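You operate a simulated robot arm through the tools that you are given. There is no shell and no other tool. Be economical: measure what you need, move in short steps, check, and stop when the job is done.

The job below is to be done with a simulated robot arm. You get a single attempt, and the scene is never put back.

JOB
Square up the flat carton and pack a yellow and a blue pack.
Fine: fold its base flap down before packing; use the row of three packs; the yellow one goes at the stapler end.

It is judged by the outcome, as a careful person would: the job done as asked, and still so three seconds after it is handed in. It fails if anything else is knocked over, pushed out of place, dropped, spilled or broken. Flat cloth is picked up by pressing the open fingertips on it (5 to 10 N) and closing them slowly along it; thin cloth reads only 2 to 8 mm in the jaws.

ROBOT AND FRAMES
A 7-joint arm with a two-finger parallel gripper, fixed in place. Base frame: the origin is at the foot of the arm, x ahead of it, y to its left, z up; the work surface is at about z = 780. Units: mm, degrees, N and s.
With the tool pointing down near the work surface it reaches from about 300 to 740 mm from the base axis. Its first joint turns from -115.0 to 115.0 degrees. Payload 3.91 kg.
The TCP is the grasp point between the finger pads, 30 mm short of the fingertips. In the tool frame z runs along the fingers and y along their closing line. Largest opening 110 mm; finger width 20, thickness 10; the body of the gripper, 48 by 112 mm, starts 55 mm behind the TCP.
Orientation is that of the tool frame in the base frame, as a unit quaternion [w, x, y, z]. With the fingers straight down and closing along the base's y, the tool's x points along the base's -x, its y along +y and its z along -z.

CONTROLS
- The arm moves only by the tool servo_tool. Its argument "deltas" is a list of rows, each a list of 7 numbers: the turn, a rotation vector about the base's x, y, z in units of 8 degrees (1.0 is 8 degrees), then the shift along the base's x, y, z in units of 40 mm (1.0 is 40 mm), then the closure in counts, from 0 (fully open) to 255 (shut). In form: [[rx, ry, rz, tx, ty, tz, gripper], ...]. A call has 1 to 12 rows; each row shifts and turns the commanded pose from where the row before left it. A call with a number of a shift or a turn outside -1 to 1 is refused whole. A row lasts 0.2 s, in which the tool goes at most 50 mm and 8.6 degrees; a call with a longer step from one row to the next is refused whole, and so is a gripper value outside its range. Where a pose cannot be reached the arm comes as near as it can. A force on the tool above 40 N (or 10 N above the force at the start of the call, whichever is more), or a blocked arm, ends the call early, and 0.2 s more pass. Each finger travels about 108 mm/s and halts on what it meets, pressing with about 36 N; the grip force reading is that of the motor and also rises with nothing between the fingers. The clock runs only during rows and for 0.2 s after the last one: add rows that do not move to give the fingers time. It gives the time, the measured TCP pose, the force on the tool (base axes), the opening and the grip force at its end, in the units of the frame above (readings bear some noise).
- Cameras (640 x 400 px; columns grow to the right, rows downward): "scene" is fixed at [220.1, -500.8, 1537.5]; the picture's right is [0.19, -0.98, 0.00], its down [-0.84, -0.16, -0.52] and it looks along [0.51, 0.10, -0.85] (base axes); focal length 251 px, centre (320, 200). "wrist" rides on the gripper at [72, 17, -103] in the tool frame; the picture's right is [-0.23, 0.97, 0.00], its down [-0.76, -0.18, -0.62] and it looks along [-0.61, -0.14, 0.78] (tool axes); focal length 222 px, centre (320, 200). There is no depth. A picture from a camera that has moved, and an enlarged one, comes with that camera's place and axes in the base frame and with its lens.
- get_image(camera): a new picture of that camera. It takes no simulated time.
- raise_lower(by): slides the trunk up (or, below 0, down) by that many mm; the arm rides with it, the base frame stays. It gives what a move gives, with no picture.
- inspect(camera, box): a new picture of the part [left, top, right, bottom] of that camera's present view, enlarged. It takes no simulated time.
- finish_job(): hands the job in; it is judged then, once.

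Go step by step. Nothing tells you positions but the pictures and the camera data: compare them with the known pose of the tool, close in by small moves and look again before you grip or let go. The budget is 120 turns and 64 pictures, counting those below and the enlarged ones. Unless the task says otherwise, let go and move clear before handing in, and close with one line.

The tools are called after "Request:" by a JSON object that holds its "op" and its "data". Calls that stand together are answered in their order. servo_tool: Moves the arm, as the interface text tells. Its arguments: {"type":"object","properties":{"deltas":{"type":"array","items":{"type":"array","items":{"type":"number"}}}},"required":["deltas"]} The other tools are called the same way: raise_lower (by) slides the trunk up or down; get_image (camera) takes a picture; inspect (camera, box) takes an enlarged picture of a part of a camera's view; finish_job () hands the job in.

At the start:

```text
t: 0.0
tool_pos: [497.1, -217.2, 1237.8]
ee_rot: [0.0, 0.0, 1.0, 0.0]
force: [-0.4, 0.2, -0.1]
gripper_width: 110.1
grasp_force: 0.1
trunk travel left (down, up): [-800.0, 190.0]
```

scene: 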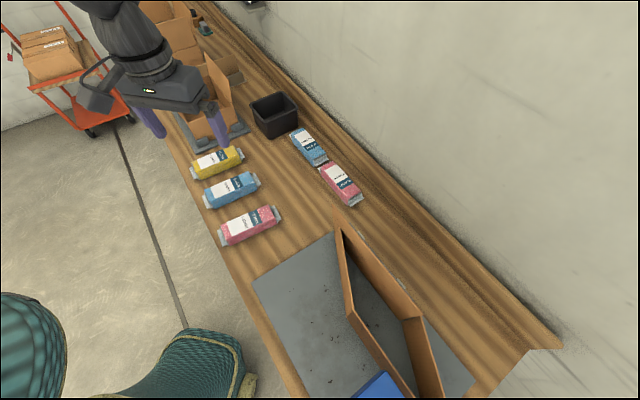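
wrist: 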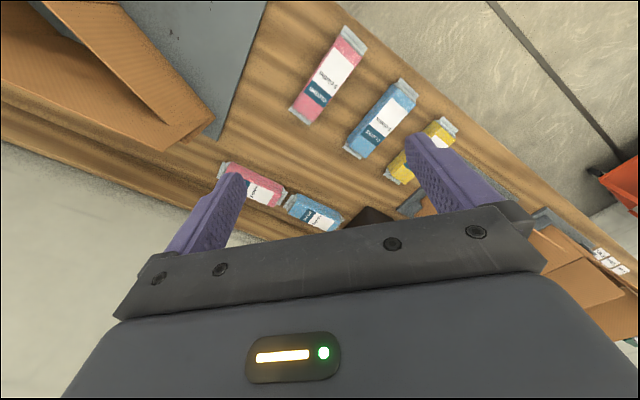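

I see the flattened carton on a gray mat at the near-right (negative y), with a row of three packs (yellow, blue, pink) and two others by the wall. I'll look closer at the carton and the far end first.

Request:
{"op": "inspect", "data": {"camera": "scene", "box": [240, 200, 560, 400]}}

Request:
{"op": "inspect", "data": {"camera": "scene", "box": [120, 0, 360, 150]}}

Request:
{"op": "inspect", "data": {"camera": "wrist", "box": [0, 0, 320, 200]}}

```text
2.00 times, centred on (400, 300) of scene
camera zoom: at [220.1, -500.8, 1537.5], right [0.19, -0.98, 0.0], down [-0.84, -0.16, -0.52], along [0.51, 0.1, -0.85], focal length 502 px, centre (160, 0)
```

zoom: 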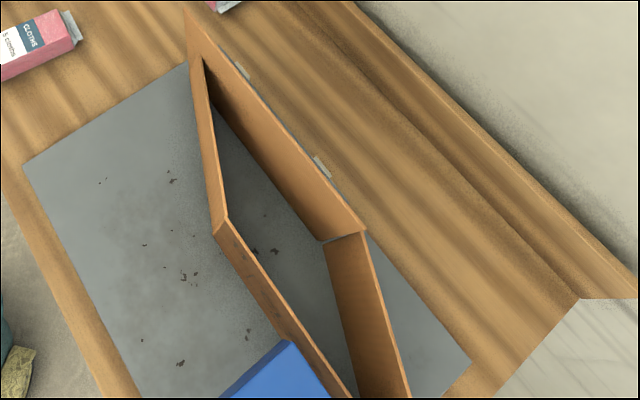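

```text
2.67 times, centred on (240, 75) of scene
camera zoom: at [220.1, -500.8, 1537.5], right [0.19, -0.98, 0.0], down [-0.84, -0.16, -0.52], along [0.51, 0.1, -0.85], focal length 669 px, centre (533, 533)
```

zoom: 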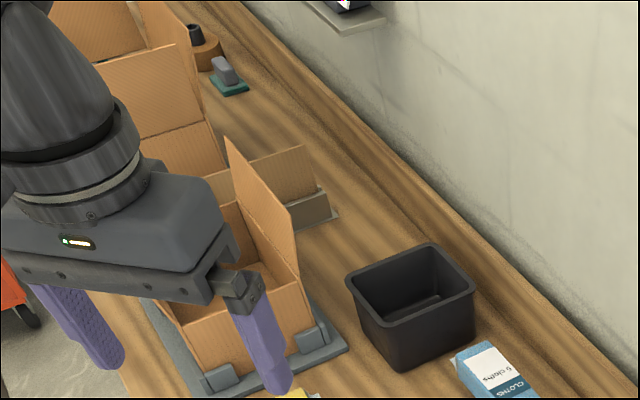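

```text
2.00 times, centred on (160, 100) of wrist
camera zoom: at [425.7, -198.1, 1342.8], right [0.23, 0.97, 0.0], down [0.76, -0.18, 0.62], along [0.61, -0.14, -0.78], focal length 444 px, centre (640, 400)
```

zoom: 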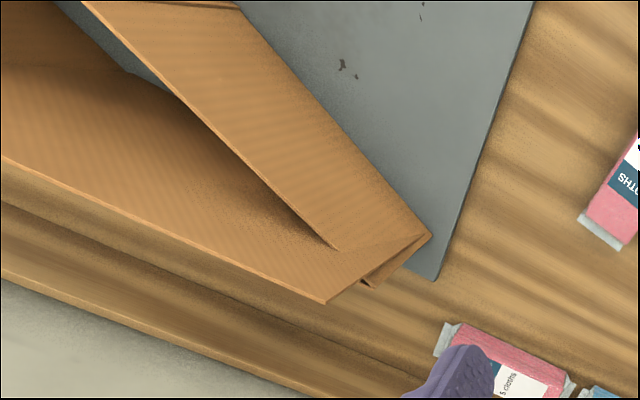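

The carton is a skewed sleeve standing on a grey mat, and the bench runs diagonally across the base frame. I'll move the wrist camera over to see the carton properly.

Request:
{"op": "servo_tool", "data": {"deltas": [[0, 0, -0.94, -0.7, -0.7, 0, 0], [0, 0, -0.94, -0.7, -0.7, 0, 0], [0, 0, -0.94, -0.7, -0.7, 0, 0], [0, 0, -0.94, -0.7, -0.7, 0, 0], [0, 0, -0.94, -0.7, -0.7, 0, 0], [0, 0, -0.92, -0.7, -0.7, 0, 0], [0, 0, 0, -0.7, -0.7, 0, 0], [0, 0, 0, -0.7, -0.7, 0, 0]]}}

Request:
{"op": "get_image", "data": {"camera": "wrist"}}

Request:
{"op": "get_image", "data": {"camera": "scene"}}

```text
t: 1.8
tool_pos: [273.7, -442.5, 1236.4]
ee_rot: [0.0, 0.383, 0.924, 0.001]
force: [0.8, -0.7, -1.0]
gripper_width: 110.0
grasp_force: 0.2
trunk travel left (down, up): [-800.0, 190.0]
```

```text
58 pictures are left
camera wrist: at [232.8, -378.8, 1341.5], right [0.85, 0.53, 0.0], down [0.41, -0.67, 0.62], along [0.33, -0.53, -0.78], focal length 222 px, centre (320, 200)
```

wrist: 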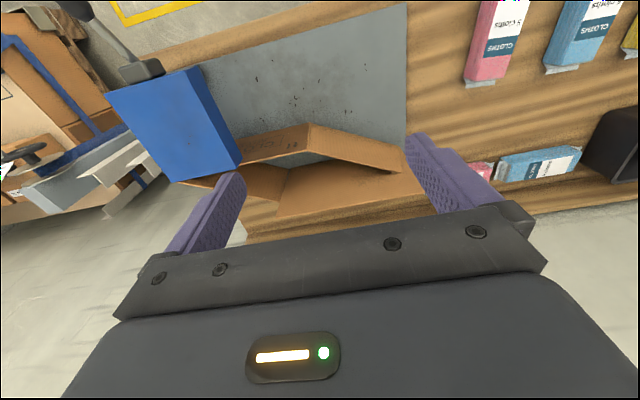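

```text
57 pictures are left
```

scene: 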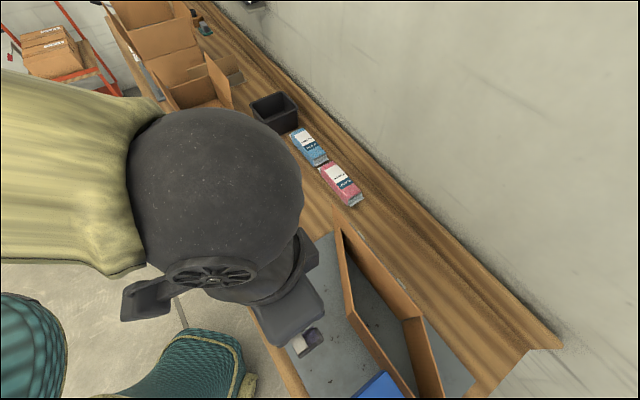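

The carton is close to the blue block at the far (−y) end of the mat. I'll zoom in to read the flaps and the objects at that end.

Request:
{"op": "inspect", "data": {"camera": "wrist", "box": [170, 60, 450, 235]}}

Request:
{"op": "inspect", "data": {"camera": "wrist", "box": [0, 0, 288, 180]}}

```text
2.29 times, centred on (310, 148) of wrist
camera zoom: at [232.8, -378.8, 1341.5], right [0.85, 0.53, 0.0], down [0.41, -0.67, 0.62], along [0.33, -0.53, -0.78], focal length 508 px, centre (343, 320)
```

zoom: 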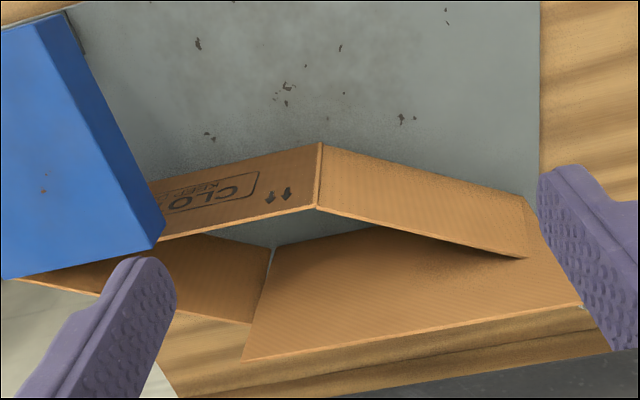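

```text
2.22 times, centred on (144, 90) of wrist
camera zoom: at [232.8, -378.8, 1341.5], right [0.85, 0.53, 0.0], down [0.41, -0.67, 0.62], along [0.33, -0.53, -0.78], focal length 494 px, centre (711, 444)
```

zoom: 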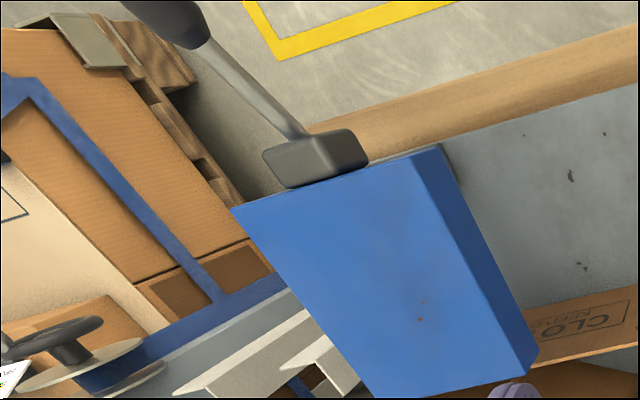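

I need to identify the stapler: the candidates are the blue lever device at this end and a small item at the far end. I'll zoom in on the far end.

Request:
{"op": "inspect", "data": {"camera": "scene", "box": [160, 0, 288, 80]}}

Request:
{"op": "inspect", "data": {"camera": "scene", "box": [100, 0, 260, 100]}}

```text
5.00 times, centred on (224, 40) of scene
camera zoom: at [220.1, -500.8, 1537.5], right [0.19, -0.98, 0.0], down [-0.84, -0.16, -0.52], along [0.51, 0.1, -0.85], focal length 1254 px, centre (800, 1000)
```

zoom: 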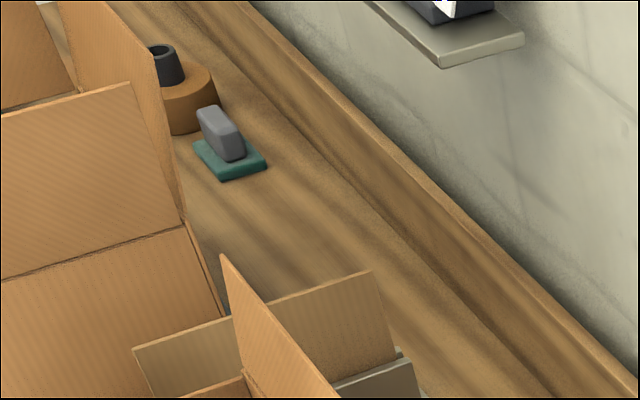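

```text
4.00 times, centred on (180, 50) of scene
camera zoom: at [220.1, -500.8, 1537.5], right [0.19, -0.98, 0.0], down [-0.84, -0.16, -0.52], along [0.51, 0.1, -0.85], focal length 1003 px, centre (880, 800)
```

zoom: 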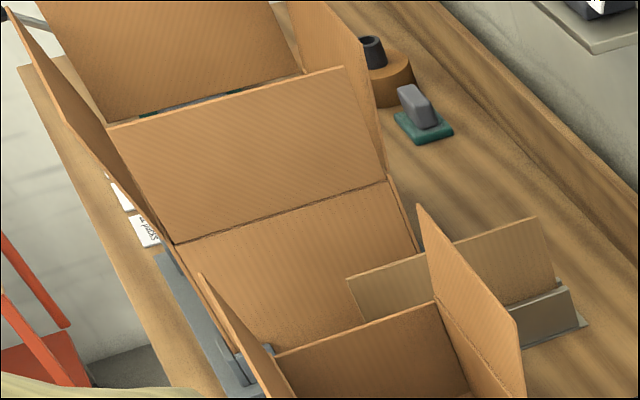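

The sleeve's back panel looks about twice as tall as the other walls, so that may be the base flap standing up. I'll zoom in harder on the hinge, the clips and the blue device.

Request:
{"op": "inspect", "data": {"camera": "scene", "box": [320, 190, 480, 290]}}

Request:
{"op": "inspect", "data": {"camera": "scene", "box": [320, 300, 480, 400]}}

```text
4.00 times, centred on (400, 240) of scene
camera zoom: at [220.1, -500.8, 1537.5], right [0.19, -0.98, 0.0], down [-0.84, -0.16, -0.52], along [0.51, 0.1, -0.85], focal length 1003 px, centre (0, 40)
```

zoom: 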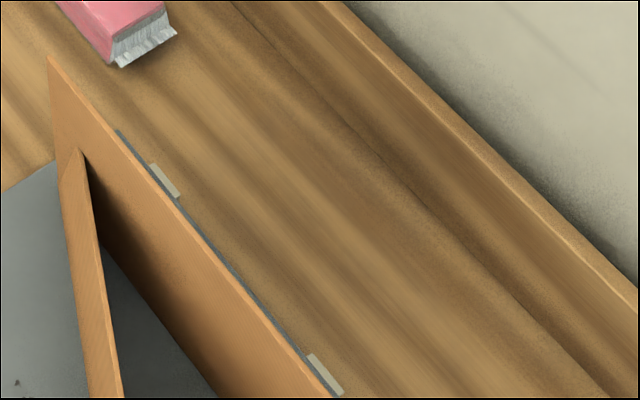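

```text
4.00 times, centred on (400, 350) of scene
camera zoom: at [220.1, -500.8, 1537.5], right [0.19, -0.98, 0.0], down [-0.84, -0.16, -0.52], along [0.51, 0.1, -0.85], focal length 1003 px, centre (0, -400)
```

zoom: 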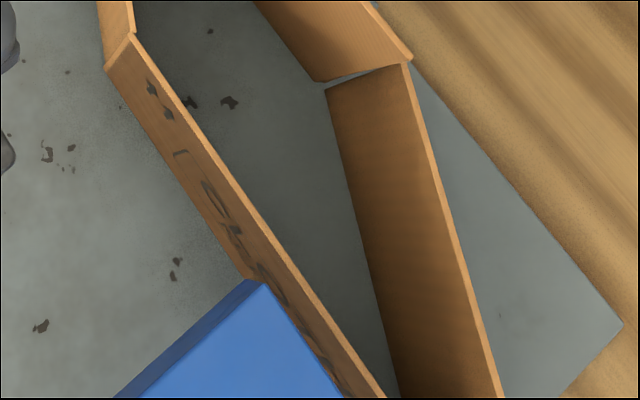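

I want an end-on view along the carton toward the blue device, so I'll yaw the tool 90° and move slightly.

Request:
{"op": "servo_tool", "data": {"deltas": [[0, 0, -0.94, 0.17, 0.17, -0.1, 0], [0, 0, -0.94, 0.17, 0.17, -0.1, 0], [0, 0, -0.94, 0.17, 0.17, -0.1, 0], [0, 0, -0.94, 0.17, 0.17, -0.1, 0], [0, 0, -0.94, 0.17, 0.17, -0.1, 0], [0, 0, -0.94, 0.17, 0.17, -0.1, 0], [0, 0, -0.94, 0.17, 0.17, -0.1, 0], [0, 0, -0.94, 0.17, 0.17, -0.1, 0], [0, 0, -0.94, 0.17, 0.17, -0.1, 0], [0, 0, -0.94, 0.17, 0.17, -0.1, 0], [0, 0, -0.94, 0.17, 0.17, -0.1, 0], [0, 0, -0.94, 0.17, 0.17, -0.1, 0]]}}

Request:
{"op": "get_image", "data": {"camera": "wrist"}}

```text
t: 4.4
tool_pos: [355.5, -358.5, 1189.6]
ee_rot: [0.0, 0.925, 0.38, 0.0]
force: [-0.6, 0.7, -0.2]
gripper_width: 110.1
grasp_force: 0.1
trunk travel left (down, up): [-800.0, 190.0]
```

```text
50 pictures are left
camera wrist: at [419.2, -317.8, 1294.8], right [0.52, -0.85, 0.0], down [-0.67, -0.41, 0.62], along [-0.53, -0.33, -0.78], focal length 222 px, centre (320, 200)
```

wrist: 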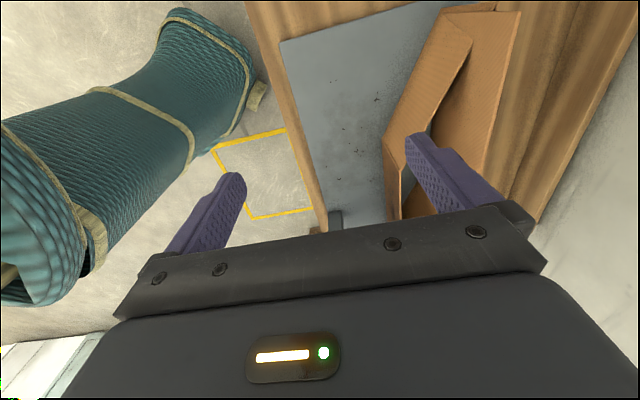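

The gripper hides the forward part of the view, so I'll tilt the fingers forward about 40° to raise the stapler end into view.

Request:
{"op": "servo_tool", "data": {"deltas": [[-0.7, 0.7, 0, 0, 0, 0.2, 0], [-0.7, 0.7, 0, 0, 0, 0.2, 0], [-0.7, 0.7, 0, 0, 0, 0.2, 0], [-0.7, 0.7, 0, 0, 0, 0.2, 0], [-0.7, 0.7, 0, 0, 0, 0.2, 0]]}}

Request:
{"op": "get_image", "data": {"camera": "wrist"}}

```text
t: 5.6
tool_pos: [355.9, -357.3, 1230.1]
ee_rot: [0.131, 0.869, 0.359, -0.314]
force: [1.1, -0.2, 0.2]
gripper_width: 110.3
grasp_force: 0.1
trunk travel left (down, up): [-800.0, 190.0]
```

```text
49 pictures are left
camera wrist: at [454.6, -281.6, 1264.2], right [0.56, -0.81, 0.15], down [-0.26, 0.0, 0.97], along [-0.78, -0.58, -0.21], focal length 222 px, centre (320, 200)
```

wrist: 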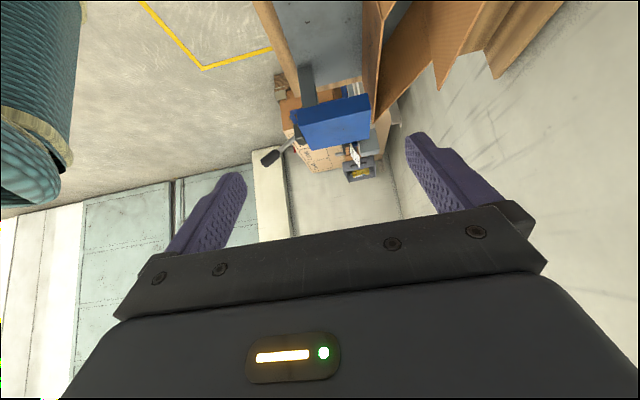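

Request:
{"op": "inspect", "data": {"camera": "wrist", "box": [230, 0, 550, 200]}}

```text
2.00 times, centred on (390, 100) of wrist
camera zoom: at [454.6, -281.6, 1264.2], right [0.56, -0.81, 0.15], down [-0.26, 0.0, 0.97], along [-0.78, -0.58, -0.21], focal length 444 px, centre (180, 400)
```

zoom: 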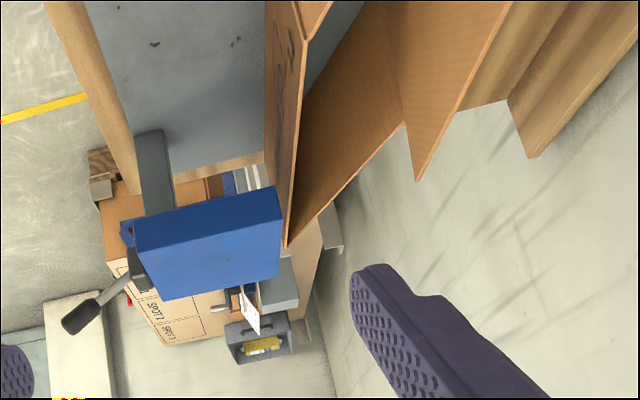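

The blue device is a post-mounted carton stapler with its head overhanging the −y end of the mat, so that end is the stapler end. Now I'll go back upright and look nearly straight down on the carton to measure it.

Request:
{"op": "servo_tool", "data": {"deltas": [[0.7, -0.7, 0, 0, 0, 0, 0], [0.7, -0.7, 0, 0, 0, 0, 0], [0.7, -0.7, 0, 0, 0, 0, 0], [0.7, -0.7, 0, 0, 0, 0, 0], [0.7, -0.7, 0, 0, 0, 0, 0]]}}

Request:
{"op": "servo_tool", "data": {"deltas": [[0, 0, 0.94, 0, -0.3, 0, 0], [0, 0, 0.94, 0, -0.3, 0, 0], [0, 0, 0.94, 0, -0.3, 0, 0], [0, 0, 0.94, 0, -0.3, 0, 0], [0, 0, 0.94, 0, -0.3, 0, 0], [0, 0, 0.94, 0, -0.3, 0, 0], [0, 0, 0.94, 0, -0.3, 0, 0], [0, 0, 0.94, 0, -0.3, 0, 0], [0, 0, 0.94, 0, -0.3, 0, 0], [0, 0, 0.94, 0, -0.3, 0, 0], [0, 0, 0.94, 0, -0.3, 0, 0], [0, 0, 0.94, 0, -0.3, 0, 0]]}}

Request:
{"op": "get_image", "data": {"camera": "wrist"}}

```text
t: 6.8
tool_pos: [354.8, -359.8, 1230.3]
ee_rot: [-0.001, 0.924, 0.381, 0.001]
force: [-0.4, 1.0, 0.8]
gripper_width: 109.9
grasp_force: 0.0
trunk travel left (down, up): [-800.0, 190.0]
```

```text
t: 9.4
tool_pos: [355.1, -504.2, 1229.8]
ee_rot: [0.001, 0.38, 0.925, 0.0]
force: [-0.5, -1.0, -0.5]
gripper_width: 109.8
grasp_force: 0.1
trunk travel left (down, up): [-800.0, 190.0]
```

```text
47 pictures are left
camera wrist: at [315.3, -439.5, 1333.9], right [0.85, 0.53, 0.0], down [0.41, -0.66, 0.62], along [0.33, -0.53, -0.78], focal length 222 px, centre (320, 200)
```

wrist: 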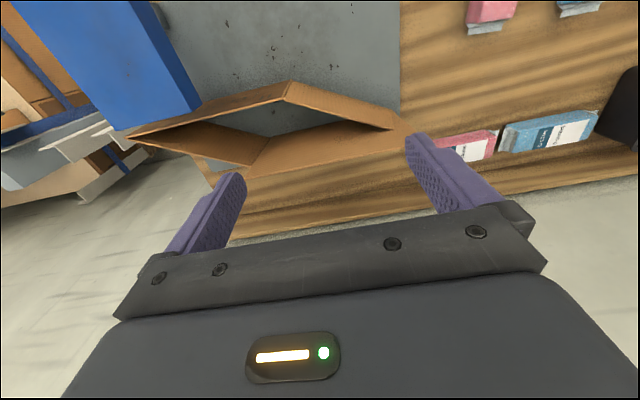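

Request:
{"op": "inspect", "data": {"camera": "wrist", "box": [110, 60, 430, 260]}}

```text
2.00 times, centred on (270, 160) of wrist
camera zoom: at [315.3, -439.5, 1333.9], right [0.85, 0.53, 0.0], down [0.41, -0.66, 0.62], along [0.33, -0.53, -0.78], focal length 444 px, centre (420, 280)
```

zoom: 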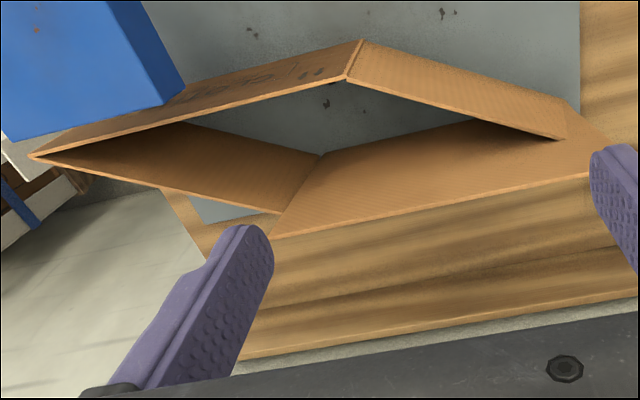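

Measurements so far: the sleeve's back line runs at about 47° (A≈(516,−500), B≈(322,−712)) and the obtuse front corner is D≈(316,−560). The walls reach z≈925 and the flap z≈985. I'll pinch the front wall near D and swing it along the arc, so first I'll hover above the pinch point with the jaws across the wall.

Request:
{"op": "servo_tool", "data": {"deltas": [[0, 0, -0.912, -0.14, -0.177, -0.35, 100], [0, 0, -0.912, -0.14, -0.177, -0.35, 100], [0, 0, -0.912, -0.14, -0.177, -0.35, 100], [0, 0, -0.912, -0.14, -0.177, -0.35, 100], [0, 0, -0.912, -0.14, -0.177, -0.35, 100], [0, 0, -0.912, -0.14, -0.177, -0.35, 100], [0, 0, -0.912, -0.14, -0.177, -0.35, 100], [0, 0, -0.912, -0.14, -0.177, -0.35, 100], [0, 0, -0.912, -0.14, -0.177, -0.35, 100], [0, 0, -0.912, -0.14, -0.177, -0.35, 100], [0, 0, -0.912, -0.14, -0.177, -0.35, 100], [0, 0, -0.912, -0.14, -0.177, -0.35, 100]]}}

Request:
{"op": "get_image", "data": {"camera": "wrist"}}

Request:
{"op": "get_image", "data": {"camera": "scene"}}

```text
t: 12.0
tool_pos: [288.2, -589.9, 1061.3]
ee_rot: [0.0, 0.916, 0.402, 0.0]
force: [-1.0, 0.1, -0.8]
gripper_width: 67.0
grasp_force: 0.1
trunk travel left (down, up): [-800.0, 190.0]
```

```text
45 pictures are left
camera wrist: at [349.8, -546.4, 1165.6], right [0.56, -0.83, 0.0], down [-0.65, -0.44, 0.62], along [-0.52, -0.35, -0.78], focal length 222 px, centre (320, 200)
```

wrist: 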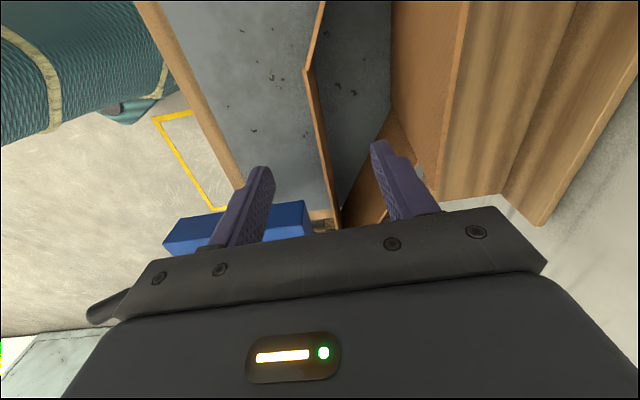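

```text
44 pictures are left
```

scene: 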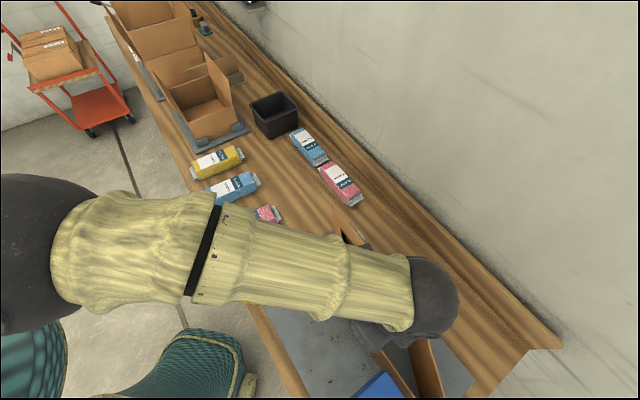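

The wall runs between the open fingers and D checks out at ≈(315,−556). I'll descend straddling the front wall.

Request:
{"op": "servo_tool", "data": {"deltas": [[0, 0, -0.17, -0.05, 0.05, -0.76, 100], [0, 0, 0, 0, 0, -0.76, 100], [0, 0, 0, 0, 0, -0.76, 100], [0, 0, 0, 0, 0, -0.76, 100], [0, 0, 0, 0, 0, -0.76, 100]]}}

Request:
{"op": "get_image", "data": {"camera": "wrist"}}

```text
t: 13.2
tool_pos: [286.7, -586.4, 912.5]
ee_rot: [-0.001, 0.92, 0.391, 0.0]
force: [-0.2, -0.3, -0.2]
gripper_width: 67.2
grasp_force: 0.0
trunk travel left (down, up): [-800.0, 190.0]
```

```text
43 pictures are left
camera wrist: at [349.9, -543.7, 1016.1], right [0.54, -0.84, 0.0], down [-0.66, -0.42, 0.62], along [-0.52, -0.34, -0.78], focal length 222 px, centre (320, 200)
```

wrist: 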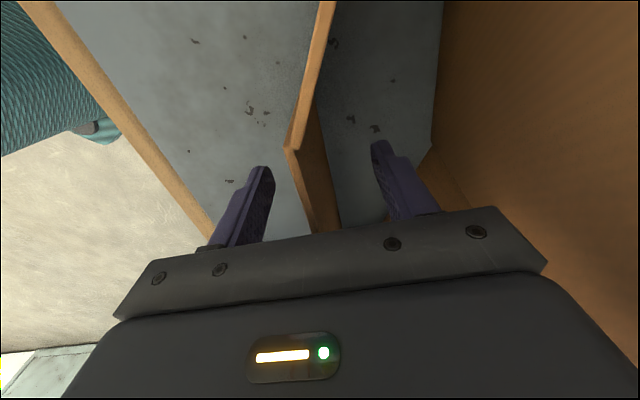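

The front wall is between the fingers, so I'll close to pinch it.

Request:
{"op": "servo_tool", "data": {"deltas": [[0, 0, 0, 0, 0, 0, 150], [0, 0, 0, 0, 0, 0, 190], [0, 0, 0, 0, 0, 0, 220], [0, 0, 0, 0, 0, 0, 245], [0, 0, 0, 0, 0, 0, 250]]}}

Request:
{"op": "get_image", "data": {"camera": "wrist"}}

```text
t: 14.4
tool_pos: [288.2, -586.2, 910.7]
ee_rot: [0.001, 0.921, 0.39, -0.001]
force: [0.0, 0.0, -1.0]
gripper_width: 3.3
grasp_force: 43.0
trunk travel left (down, up): [-800.0, 190.0]
```

```text
42 pictures are left
camera wrist: at [349.7, -543.3, 1016.6], right [0.54, -0.84, 0.0], down [-0.66, -0.42, 0.62], along [-0.52, -0.34, -0.78], focal length 222 px, centre (320, 200)
```

wrist: 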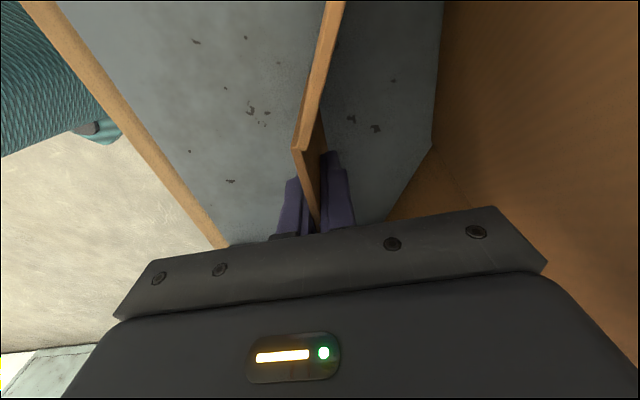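

The wall is gripped (3.3 mm). I'll swing it along the first part of the arc and check the forces.

Request:
{"op": "servo_tool", "data": {"deltas": [[0, 0, 0, -0.055, 0.22, 0, 250], [0, 0, 0, -0.05, 0.222, 0, 250], [0, 0, 0, -0.035, 0.225, 0, 250], [0, 0, 0, -0.03, 0.225, 0, 250], [0, 0, 0, -0.015, 0.226, 0, 250], [0, 0, 0, -0.01, 0.226, 0, 250], [0, 0, 0, 0.005, 0.226, 0, 250], [0, 0, 0, 0.01, 0.226, 0, 250]]}}

Request:
{"op": "get_image", "data": {"camera": "wrist"}}

Request:
{"op": "get_image", "data": {"camera": "scene"}}

```text
t: 16.2
tool_pos: [277.2, -512.4, 911.1]
ee_rot: [0.001, 0.921, 0.39, -0.001]
force: [-10.3, 0.9, 17.3]
gripper_width: 3.7
grasp_force: 43.2
trunk travel left (down, up): [-800.0, 190.0]
```

```text
41 pictures are left
camera wrist: at [338.6, -471.3, 1016.5], right [0.54, -0.84, 0.0], down [-0.66, -0.42, 0.62], along [-0.52, -0.34, -0.78], focal length 222 px, centre (320, 200)
```

wrist: 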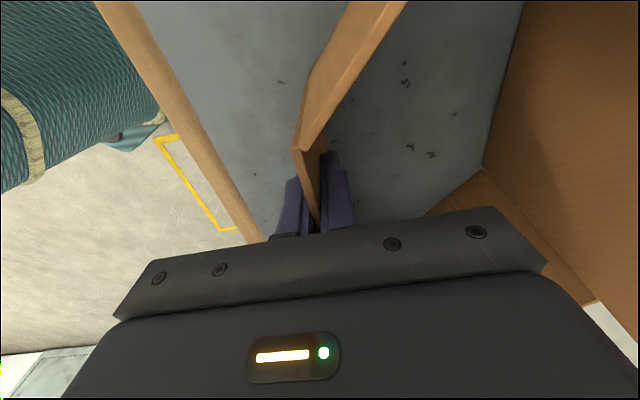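

```text
40 pictures are left
```

scene: 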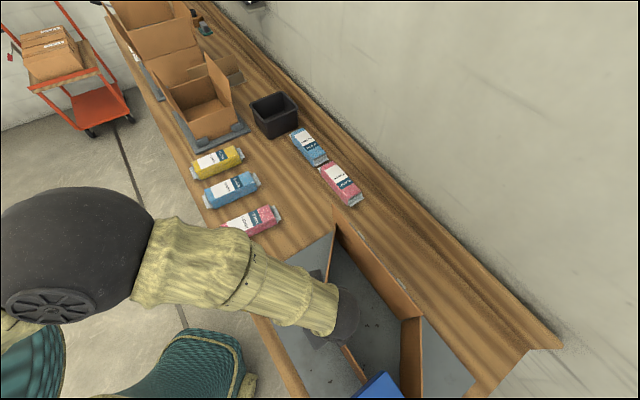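

The sleeve is opening and the back stays put. I'll continue the arc.

Request:
{"op": "servo_tool", "data": {"deltas": [[0, 0, 0, 0.02, 0.226, 0, 250], [0, 0, 0, 0.03, 0.226, 0, 250], [0, 0, 0, 0.042, 0.225, 0, 250], [0, 0, 0, 0.05, 0.223, 0, 250], [0, 0, 0, 0.062, 0.219, 0, 250], [0, 0, 0, 0.07, 0.216, 0, 250], [0, 0, 0, 0.08, 0.214, 0, 250], [0, 0, 0, 0.088, 0.211, 0, 250], [0, 0, 0, 0.098, 0.206, 0, 250], [0, 0, 0, 0.105, 0.202, 0, 250]]}}

Request:
{"op": "get_image", "data": {"camera": "wrist"}}

Request:
{"op": "get_image", "data": {"camera": "scene"}}

```text
t: 17.6
tool_pos: [280.5, -466.4, 912.0]
ee_rot: [0.0, 0.922, 0.388, -0.003]
force: [-14.4, 3.3, 16.4]
gripper_width: 3.6
grasp_force: 43.7
trunk travel left (down, up): [-800.0, 190.0]
stopped in row 6: the force on the tool passed its limit (the readings are from after the stop); the commanded pose is now the measured one
```

```text
39 pictures are left
camera wrist: at [344.2, -424.4, 1016.0], right [0.54, -0.84, 0.0], down [-0.66, -0.42, 0.63], along [-0.53, -0.34, -0.78], focal length 222 px, centre (320, 200)
```

wrist: 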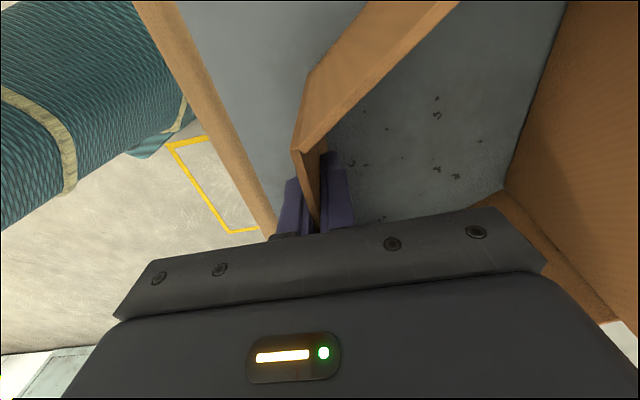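

```text
38 pictures are left
```

scene: 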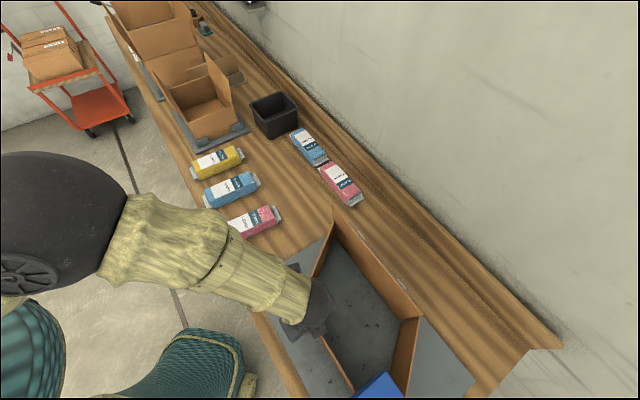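

The call stopped on a force pointing outward along the side wall, so the true swing radius is slightly larger (≈220). I'll relax outward and continue on the corrected arc.

Request:
{"op": "servo_tool", "data": {"deltas": [[0, 0, 0, -0.1, 0.03, 0.05, 250], [0, 0, 0, 0.06, 0.23, 0, 250], [0, 0, 0, 0.07, 0.23, 0, 250], [0, 0, 0, 0.08, 0.224, 0, 250], [0, 0, 0, 0.095, 0.224, 0, 250], [0, 0, 0, 0.1, 0.217, 0, 250], [0, 0, 0, 0.11, 0.215, 0, 250]]}}

```text
t: 19.1
tool_pos: [300.3, -407.7, 911.5]
ee_rot: [-0.002, 0.921, 0.389, -0.001]
force: [-11.5, 5.4, -4.1]
gripper_width: 3.5
grasp_force: 43.5
trunk travel left (down, up): [-800.0, 190.0]
```

Smooth progress; about 14° remain. I'll continue with small relief outward.

Request:
{"op": "servo_tool", "data": {"deltas": [[0, 0, 0, -0.05, 0.03, 0, 250], [0, 0, 0, 0.12, 0.205, 0, 250], [0, 0, 0, 0.13, 0.205, 0, 250], [0, 0, 0, 0.145, 0.195, 0, 250], [0, 0, 0, 0.15, 0.19, 0, 250]]}}

Request:
{"op": "get_image", "data": {"camera": "wrist"}}

Request:
{"op": "get_image", "data": {"camera": "scene"}}

```text
t: 20.4
tool_pos: [319.9, -375.5, 911.4]
ee_rot: [-0.003, 0.921, 0.389, -0.002]
force: [-21.0, 14.5, -16.3]
gripper_width: 3.5
grasp_force: 43.5
trunk travel left (down, up): [-800.0, 190.0]
```

```text
37 pictures are left
camera wrist: at [382.6, -334.5, 1016.2], right [0.54, -0.84, -0.01], down [-0.65, -0.43, 0.63], along [-0.53, -0.33, -0.78], focal length 222 px, centre (320, 200)
```

wrist: 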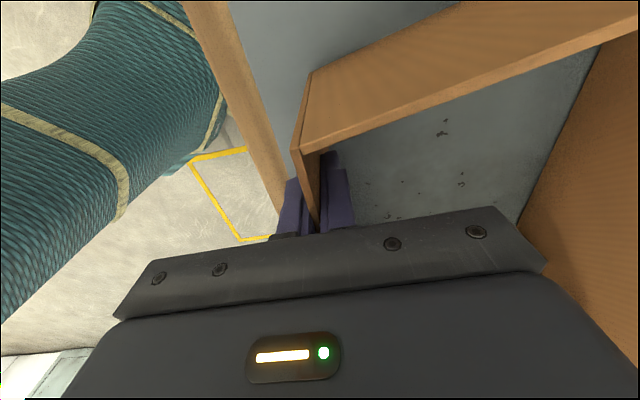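

```text
36 pictures are left
```

scene: 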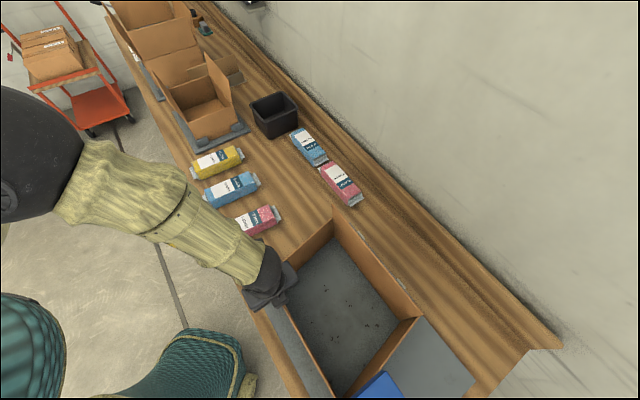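

About 8° remain to square (the interior angle at A is ≈82°). I'll relieve the outward force a little and complete the swing.

Request:
{"op": "servo_tool", "data": {"deltas": [[0, 0, 0, -0.1, 0.07, 0, 250], [0, 0, 0, 0.12, 0.155, 0, 250], [0, 0, 0, 0.125, 0.15, 0, 250], [0, 0, 0, 0.13, 0.145, 0, 250], [0, 0, 0, 0.13, 0.145, 0, 250], [0, 0, 0, 0, 0, 0, 250]]}}

Request:
{"op": "get_image", "data": {"camera": "wrist"}}

Request:
{"op": "inspect", "data": {"camera": "scene", "box": [240, 200, 560, 400]}}

```text
t: 21.8
tool_pos: [338.1, -352.3, 910.7]
ee_rot: [-0.002, 0.921, 0.39, -0.002]
force: [-0.5, 0.6, -13.6]
gripper_width: 3.6
grasp_force: 43.4
trunk travel left (down, up): [-800.0, 190.0]
```

```text
35 pictures are left
camera wrist: at [401.7, -309.8, 1016.3], right [0.54, -0.84, 0.0], down [-0.66, -0.42, 0.63], along [-0.53, -0.34, -0.78], focal length 222 px, centre (320, 200)
```

wrist: 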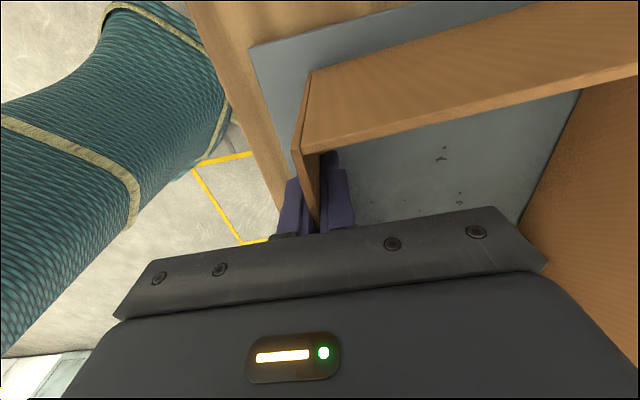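

```text
2.00 times, centred on (400, 300) of scene
camera zoom: at [220.1, -500.8, 1537.5], right [0.19, -0.98, 0.0], down [-0.84, -0.16, -0.52], along [0.51, 0.1, -0.85], focal length 502 px, centre (160, 0)
```

zoom: 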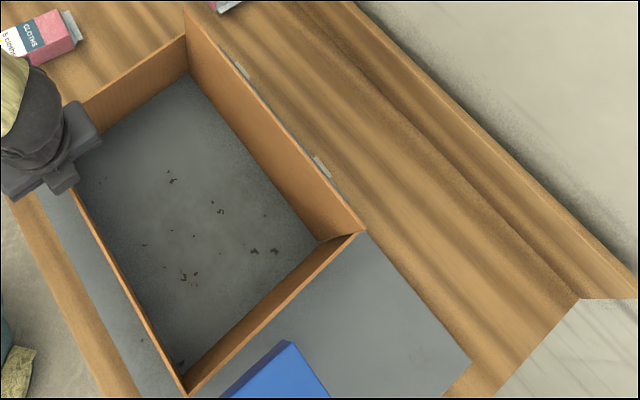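

The carton now looks square (corner directions 136° against 46°). I'll open the jaws slightly in place to see whether it holds.

Request:
{"op": "servo_tool", "data": {"deltas": [[0, 0, 0, 0, 0, 0, 225], [0, 0, 0, 0, 0, 0, 190], [0, 0, 0, 0, 0, 0, 170], [0, 0, 0, 0, 0, 0, 170], [0, 0, 0, 0, 0, 0, 170]]}}

Request:
{"op": "get_image", "data": {"camera": "wrist"}}

```text
t: 22.9
tool_pos: [337.7, -350.4, 911.4]
ee_rot: [-0.001, 0.921, 0.39, -0.002]
force: [0.2, 0.0, 0.4]
gripper_width: 36.6
grasp_force: 0.1
trunk travel left (down, up): [-800.0, 190.0]
```

```text
33 pictures are left
camera wrist: at [401.0, -309.2, 1016.2], right [0.54, -0.84, 0.0], down [-0.65, -0.42, 0.63], along [-0.53, -0.34, -0.78], focal length 222 px, centre (320, 200)
```

wrist: 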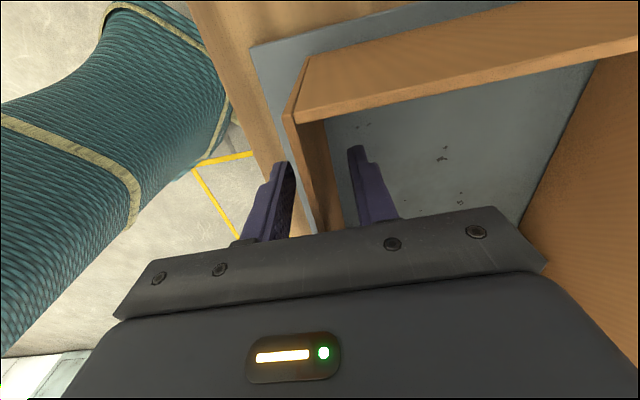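

It settled very near 135°, which matches a square carton on a 45° bench. I'll raise clear and check from the scene camera.

Request:
{"op": "servo_tool", "data": {"deltas": [[0, 0, 0, 0, 0, 0.8, 170], [0, 0, 0, 0, 0, 0.8, 170], [0, 0, 0, 0, 0, 0.8, 170], [0, 0, 0, 0, 0, 0.8, 170], [0, 0, 0, 0, 0, 0.8, 140], [0, 0, 0, 0, 0, 0.8, 100]]}}

Request:
{"op": "get_image", "data": {"camera": "wrist"}}

Request:
{"op": "inspect", "data": {"camera": "scene", "box": [240, 200, 560, 400]}}

```text
t: 24.4
tool_pos: [337.6, -350.4, 1103.8]
ee_rot: [-0.001, 0.921, 0.39, -0.002]
force: [0.8, -0.2, 0.5]
gripper_width: 67.0
grasp_force: 0.0
trunk travel left (down, up): [-800.0, 190.0]
```

```text
32 pictures are left
camera wrist: at [400.0, -308.7, 1208.4], right [0.54, -0.84, 0.0], down [-0.65, -0.42, 0.63], along [-0.53, -0.34, -0.78], focal length 222 px, centre (320, 200)
```

wrist: 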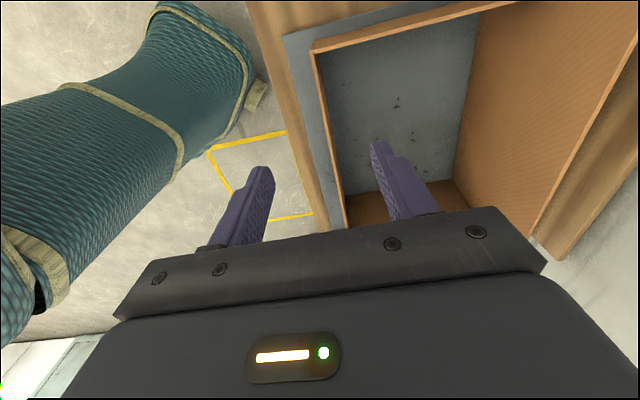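

```text
2.00 times, centred on (400, 300) of scene
camera zoom: at [220.1, -500.8, 1537.5], right [0.19, -0.98, 0.0], down [-0.84, -0.16, -0.52], along [0.51, 0.1, -0.85], focal length 502 px, centre (160, 0)
```

zoom: 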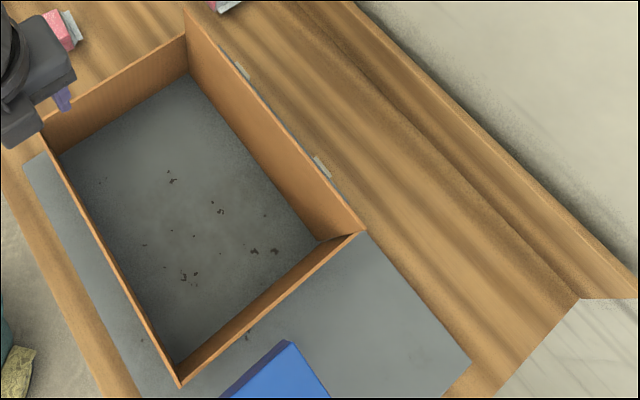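

All four inside corners now measure within about 1° of square (≈296×235 mm). Next I'll move over the tall back flap (e2≈725, top z≈1000) and check it before folding.

Request:
{"op": "servo_tool", "data": {"deltas": [[0, 0, 0, 0.2, -0.3, 0, 100], [0, 0, 0, 0.2, -0.45, 0, 100], [0, 0, 0, 0.2, -0.5, 0, 100], [0, 0, 0, 0.2, -0.5, 0, 100], [0, 0, 0, 0.2, -0.5, 0, 100], [0, 0, 0, 0.2, -0.5, 0, 100], [0, 0, 0, 0.2, -0.5, 0, 100], [0, 0, 0, 0.2, -0.5, 0, 100], [0, 0, 0, 0.2, -0.5, 0, 100], [0, 0, 0, 0.2, -0.5, 0, 100]]}}

Request:
{"op": "get_image", "data": {"camera": "wrist"}}

```text
t: 26.6
tool_pos: [416.7, -543.4, 1103.5]
ee_rot: [-0.002, 0.921, 0.39, -0.002]
force: [1.3, 0.4, 0.1]
gripper_width: 66.6
grasp_force: 0.0
trunk travel left (down, up): [-800.0, 190.0]
```

```text
30 pictures are left
camera wrist: at [479.3, -501.2, 1208.4], right [0.54, -0.84, 0.0], down [-0.65, -0.42, 0.63], along [-0.53, -0.34, -0.78], focal length 222 px, centre (320, 200)
```

wrist: 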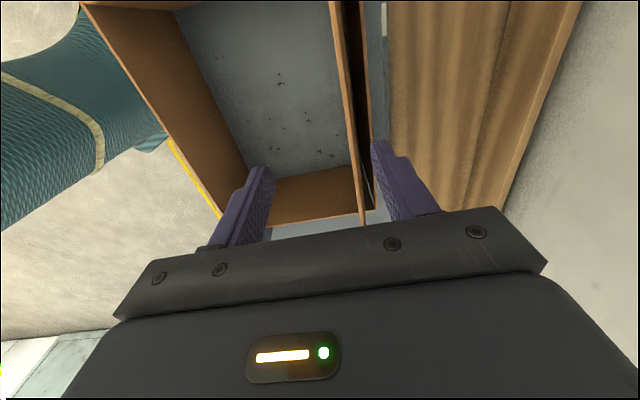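

There are two sheets: the flap stands in front of the lower back wall and leans slightly forward. I'll put closed fingers behind the flap, above the back wall, then push it forward and down.

Request:
{"op": "servo_tool", "data": {"deltas": [[0, 0, 0, 0.29, -0.12, 0, 180], [0, 0, 0, 0.29, -0.12, 0, 255], [0, 0, 0, 0.29, -0.12, 0, 255], [0, 0, 0, 0.28, -0.12, 0, 255], [0, 0, 0, 0, 0, 0, 255]]}}

Request:
{"op": "get_image", "data": {"camera": "wrist"}}

```text
t: 27.8
tool_pos: [462.8, -559.1, 1102.8]
ee_rot: [-0.001, 0.921, 0.39, -0.002]
force: [-0.7, 0.3, 0.3]
gripper_width: 0.0
grasp_force: 35.7
trunk travel left (down, up): [-800.0, 190.0]
```

```text
29 pictures are left
camera wrist: at [526.1, -517.9, 1208.9], right [0.54, -0.84, 0.0], down [-0.65, -0.42, 0.63], along [-0.53, -0.34, -0.78], focal length 222 px, centre (320, 200)
```

wrist: 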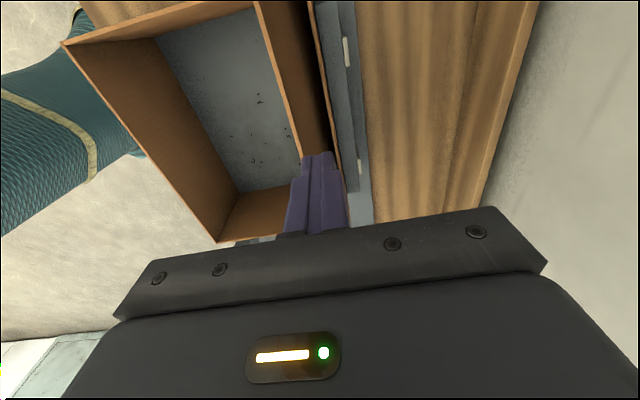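

The fingers sit between the flap top (e2≈697) and the back wall plane (≈730). I'll descend behind the flap, staying above the back wall.

Request:
{"op": "servo_tool", "data": {"deltas": [[0, 0, 0, 0, 0, -0.7, 255], [0, 0, 0, 0, 0, -0.7, 255], [0, 0, 0, 0, 0, -0.7, 255], [0, 0, 0, 0, 0, -0.65, 255]]}}

Request:
{"op": "get_image", "data": {"camera": "wrist"}}

```text
t: 28.8
tool_pos: [462.5, -559.9, 994.4]
ee_rot: [-0.001, 0.921, 0.39, -0.003]
force: [-1.3, 0.0, 0.8]
gripper_width: 0.0
grasp_force: 36.1
trunk travel left (down, up): [-800.0, 190.0]
```

```text
28 pictures are left
camera wrist: at [526.2, -518.4, 1099.1], right [0.54, -0.84, 0.0], down [-0.65, -0.42, 0.63], along [-0.53, -0.34, -0.78], focal length 222 px, centre (320, 200)
```

wrist: 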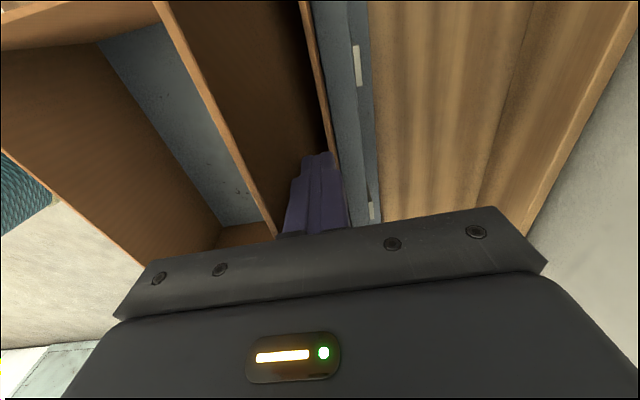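

The flap is in front of the fingers. I'll push it forward toward the front wall, lowering gradually.

Request:
{"op": "servo_tool", "data": {"deltas": [[0, 0, 0, -0.322, 0.314, 0, 255], [0, 0, 0, -0.322, 0.314, 0, 255], [0, 0, 0, -0.322, 0.314, 0, 255], [0, 0, 0, -0.322, 0.314, -0.05, 255], [0, 0, 0, -0.322, 0.314, -0.15, 255], [0, 0, 0, -0.322, 0.314, -0.35, 255], [0, 0, 0, -0.322, 0.314, -0.4, 255]]}}

Request:
{"op": "get_image", "data": {"camera": "wrist"}}

Request:
{"op": "get_image", "data": {"camera": "scene"}}

```text
t: 30.4
tool_pos: [374.0, -472.4, 956.1]
ee_rot: [-0.002, 0.921, 0.39, -0.002]
force: [0.4, 0.0, -0.2]
gripper_width: 0.0
grasp_force: 36.5
trunk travel left (down, up): [-800.0, 190.0]
```

```text
27 pictures are left
camera wrist: at [437.0, -429.8, 1060.1], right [0.54, -0.84, 0.0], down [-0.66, -0.42, 0.63], along [-0.53, -0.34, -0.78], focal length 222 px, centre (320, 200)
```

wrist: 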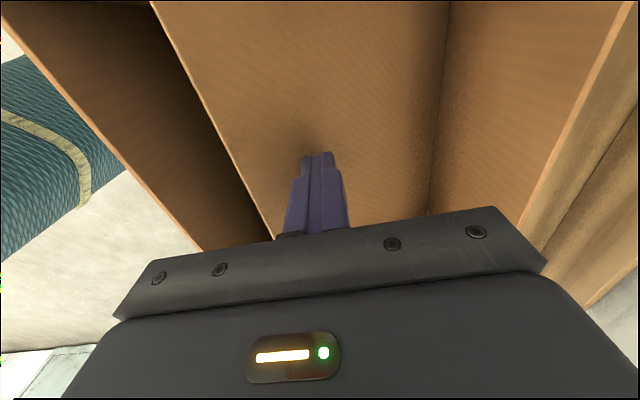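

```text
26 pictures are left
```

scene: 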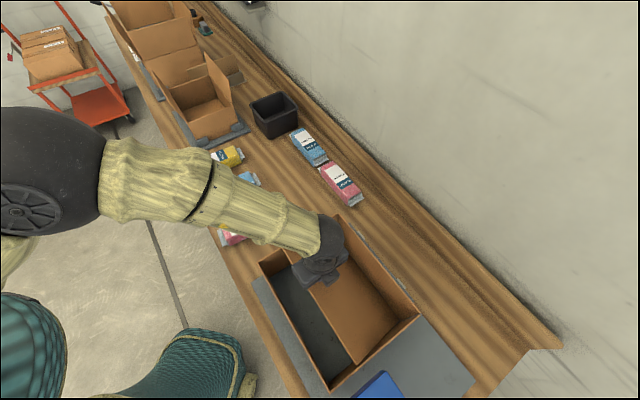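

The flap is folding properly. I'll press it down vertically.

Request:
{"op": "servo_tool", "data": {"deltas": [[0, 0, 0, 0, 0, -0.5, 255], [0, 0, 0, 0, 0, -0.5, 255], [0, 0, 0, 0, 0, -0.5, 255], [0, 0, 0, 0, 0, -0.5, 255], [0, 0, 0, 0, 0, -0.5, 255], [0, 0, 0, 0, 0, -0.4, 255]]}}

Request:
{"op": "get_image", "data": {"camera": "wrist"}}

```text
t: 31.8
tool_pos: [371.7, -471.4, 840.0]
ee_rot: [-0.001, 0.921, 0.39, -0.002]
force: [-0.3, -0.5, 0.3]
gripper_width: 0.0
grasp_force: 36.0
trunk travel left (down, up): [-800.0, 190.0]
```

```text
25 pictures are left
camera wrist: at [435.9, -429.6, 944.4], right [0.54, -0.84, 0.0], down [-0.65, -0.42, 0.63], along [-0.53, -0.34, -0.78], focal length 222 px, centre (320, 200)
```

wrist: 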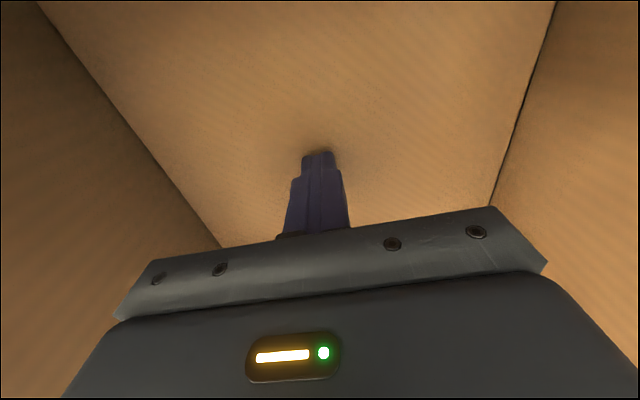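

The flap is nearly flat. I'll press gently until contact.

Request:
{"op": "servo_tool", "data": {"deltas": [[0, 0, 0, 0, 0, -0.2, 255], [0, 0, 0, 0, 0, -0.15, 255], [0, 0, 0, 0, 0, -0.1, 255], [0, 0, 0, 0, 0, -0.1, 255], [0, 0, 0, 0, 0, 0, 255]]}}

```text
t: 32.7
tool_pos: [373.6, -472.1, 827.7]
ee_rot: [0.003, 0.921, 0.39, -0.001]
force: [-7.3, 12.5, 29.1]
gripper_width: 0.0
grasp_force: 36.2
trunk travel left (down, up): [-800.0, 190.0]
stopped in row 4: the force on the tool passed its limit (the readings are from after the stop); the commanded pose is now the measured one
```

The flap is pressed flat, with the floor at z≈797. I'll raise clear and check.

Request:
{"op": "servo_tool", "data": {"deltas": [[0, 0, 0, 0, 0, 0.3, 255], [0, 0, 0, 0, 0, 0.9, 255], [0, 0, 0, 0, 0, 1, 255], [0, 0, 0, 0, 0, 1, 255], [0, 0, 0, 0, 0, 1, 200], [0, 0, 0, 0, 0, 1, 150], [0, 0, 0, 0, 0, 1, 110], [0, 0, 0, 0, 0, 1, 90]]}}

Request:
{"op": "get_image", "data": {"camera": "wrist"}}

```text
t: 34.5
tool_pos: [374.9, -470.7, 1111.7]
ee_rot: [0.002, 0.921, 0.39, -0.001]
force: [-0.2, -0.1, -0.8]
gripper_width: 71.1
grasp_force: 0.1
trunk travel left (down, up): [-800.0, 190.0]
```

```text
24 pictures are left
camera wrist: at [437.2, -428.7, 1215.9], right [0.54, -0.84, 0.0], down [-0.66, -0.42, 0.63], along [-0.52, -0.34, -0.78], focal length 222 px, centre (320, 200)
```

wrist: 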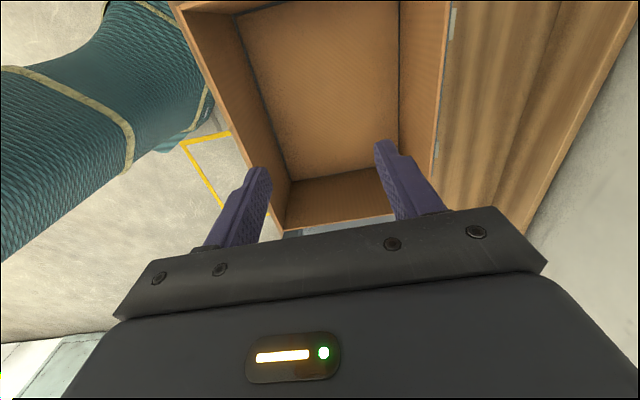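

The base flap is down flat and the carton is square. Next I'll move over the pack row, yawing so the jaws close along the bench, across the packs' width.

Request:
{"op": "servo_tool", "data": {"deltas": [[0, 0, 0.91, 0.62, 0.85, 0, 40], [0, 0, 0.91, 0.62, 0.85, 0, 0], [0, 0, 0.91, 0.62, 0.85, 0, 0], [0, 0, 0.91, 0.62, 0.85, 0, 0], [0, 0, 0.91, 0.62, 0.85, 0, 0], [0, 0, 0.91, 0.62, 0.85, 0, 0], [0, 0, 0.91, 0.62, 0.85, 0, 0], [0, 0, 0.91, 0.62, 0.85, 0, 0], [0, 0, 0.91, 0.62, 0.85, 0, 0], [0, 0, 0.91, 0.62, 0.85, 0, 0], [0, 0, 0.91, 0.62, 0.85, 0, 0], [0, 0, 0.91, 0.62, 0.85, 0, 0]]}}

Request:
{"op": "get_image", "data": {"camera": "wrist"}}

Request:
{"op": "get_image", "data": {"camera": "scene"}}

```text
t: 37.1
tool_pos: [674.3, -64.1, 1111.4]
ee_rot: [0.002, 0.396, 0.918, 0.0]
force: [0.1, 0.4, -0.2]
gripper_width: 109.9
grasp_force: 0.0
trunk travel left (down, up): [-800.0, 190.0]
```

```text
23 pictures are left
camera wrist: at [636.5, 1.3, 1215.3], right [0.86, 0.5, 0.0], down [0.39, -0.67, 0.63], along [0.32, -0.54, -0.78], focal length 222 px, centre (320, 200)
```

wrist: 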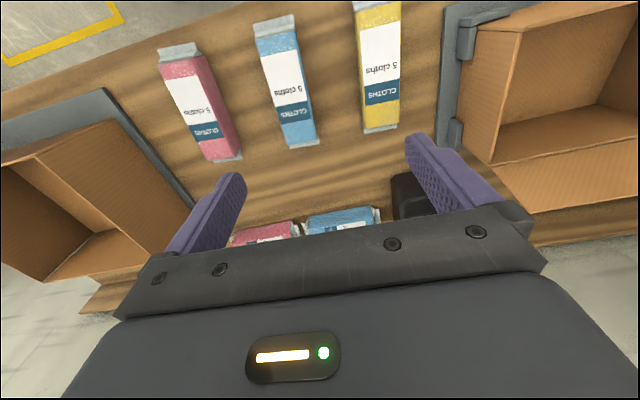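

```text
22 pictures are left
```

scene: 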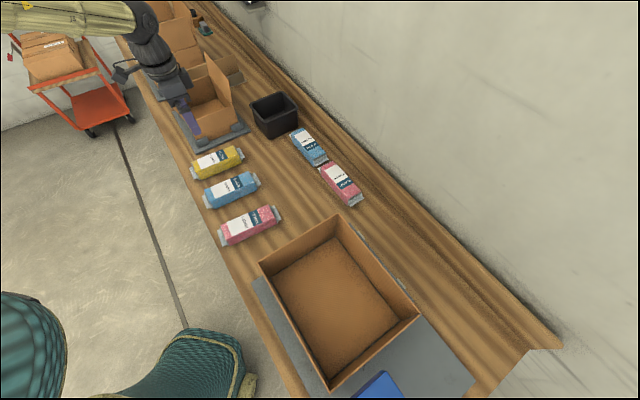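

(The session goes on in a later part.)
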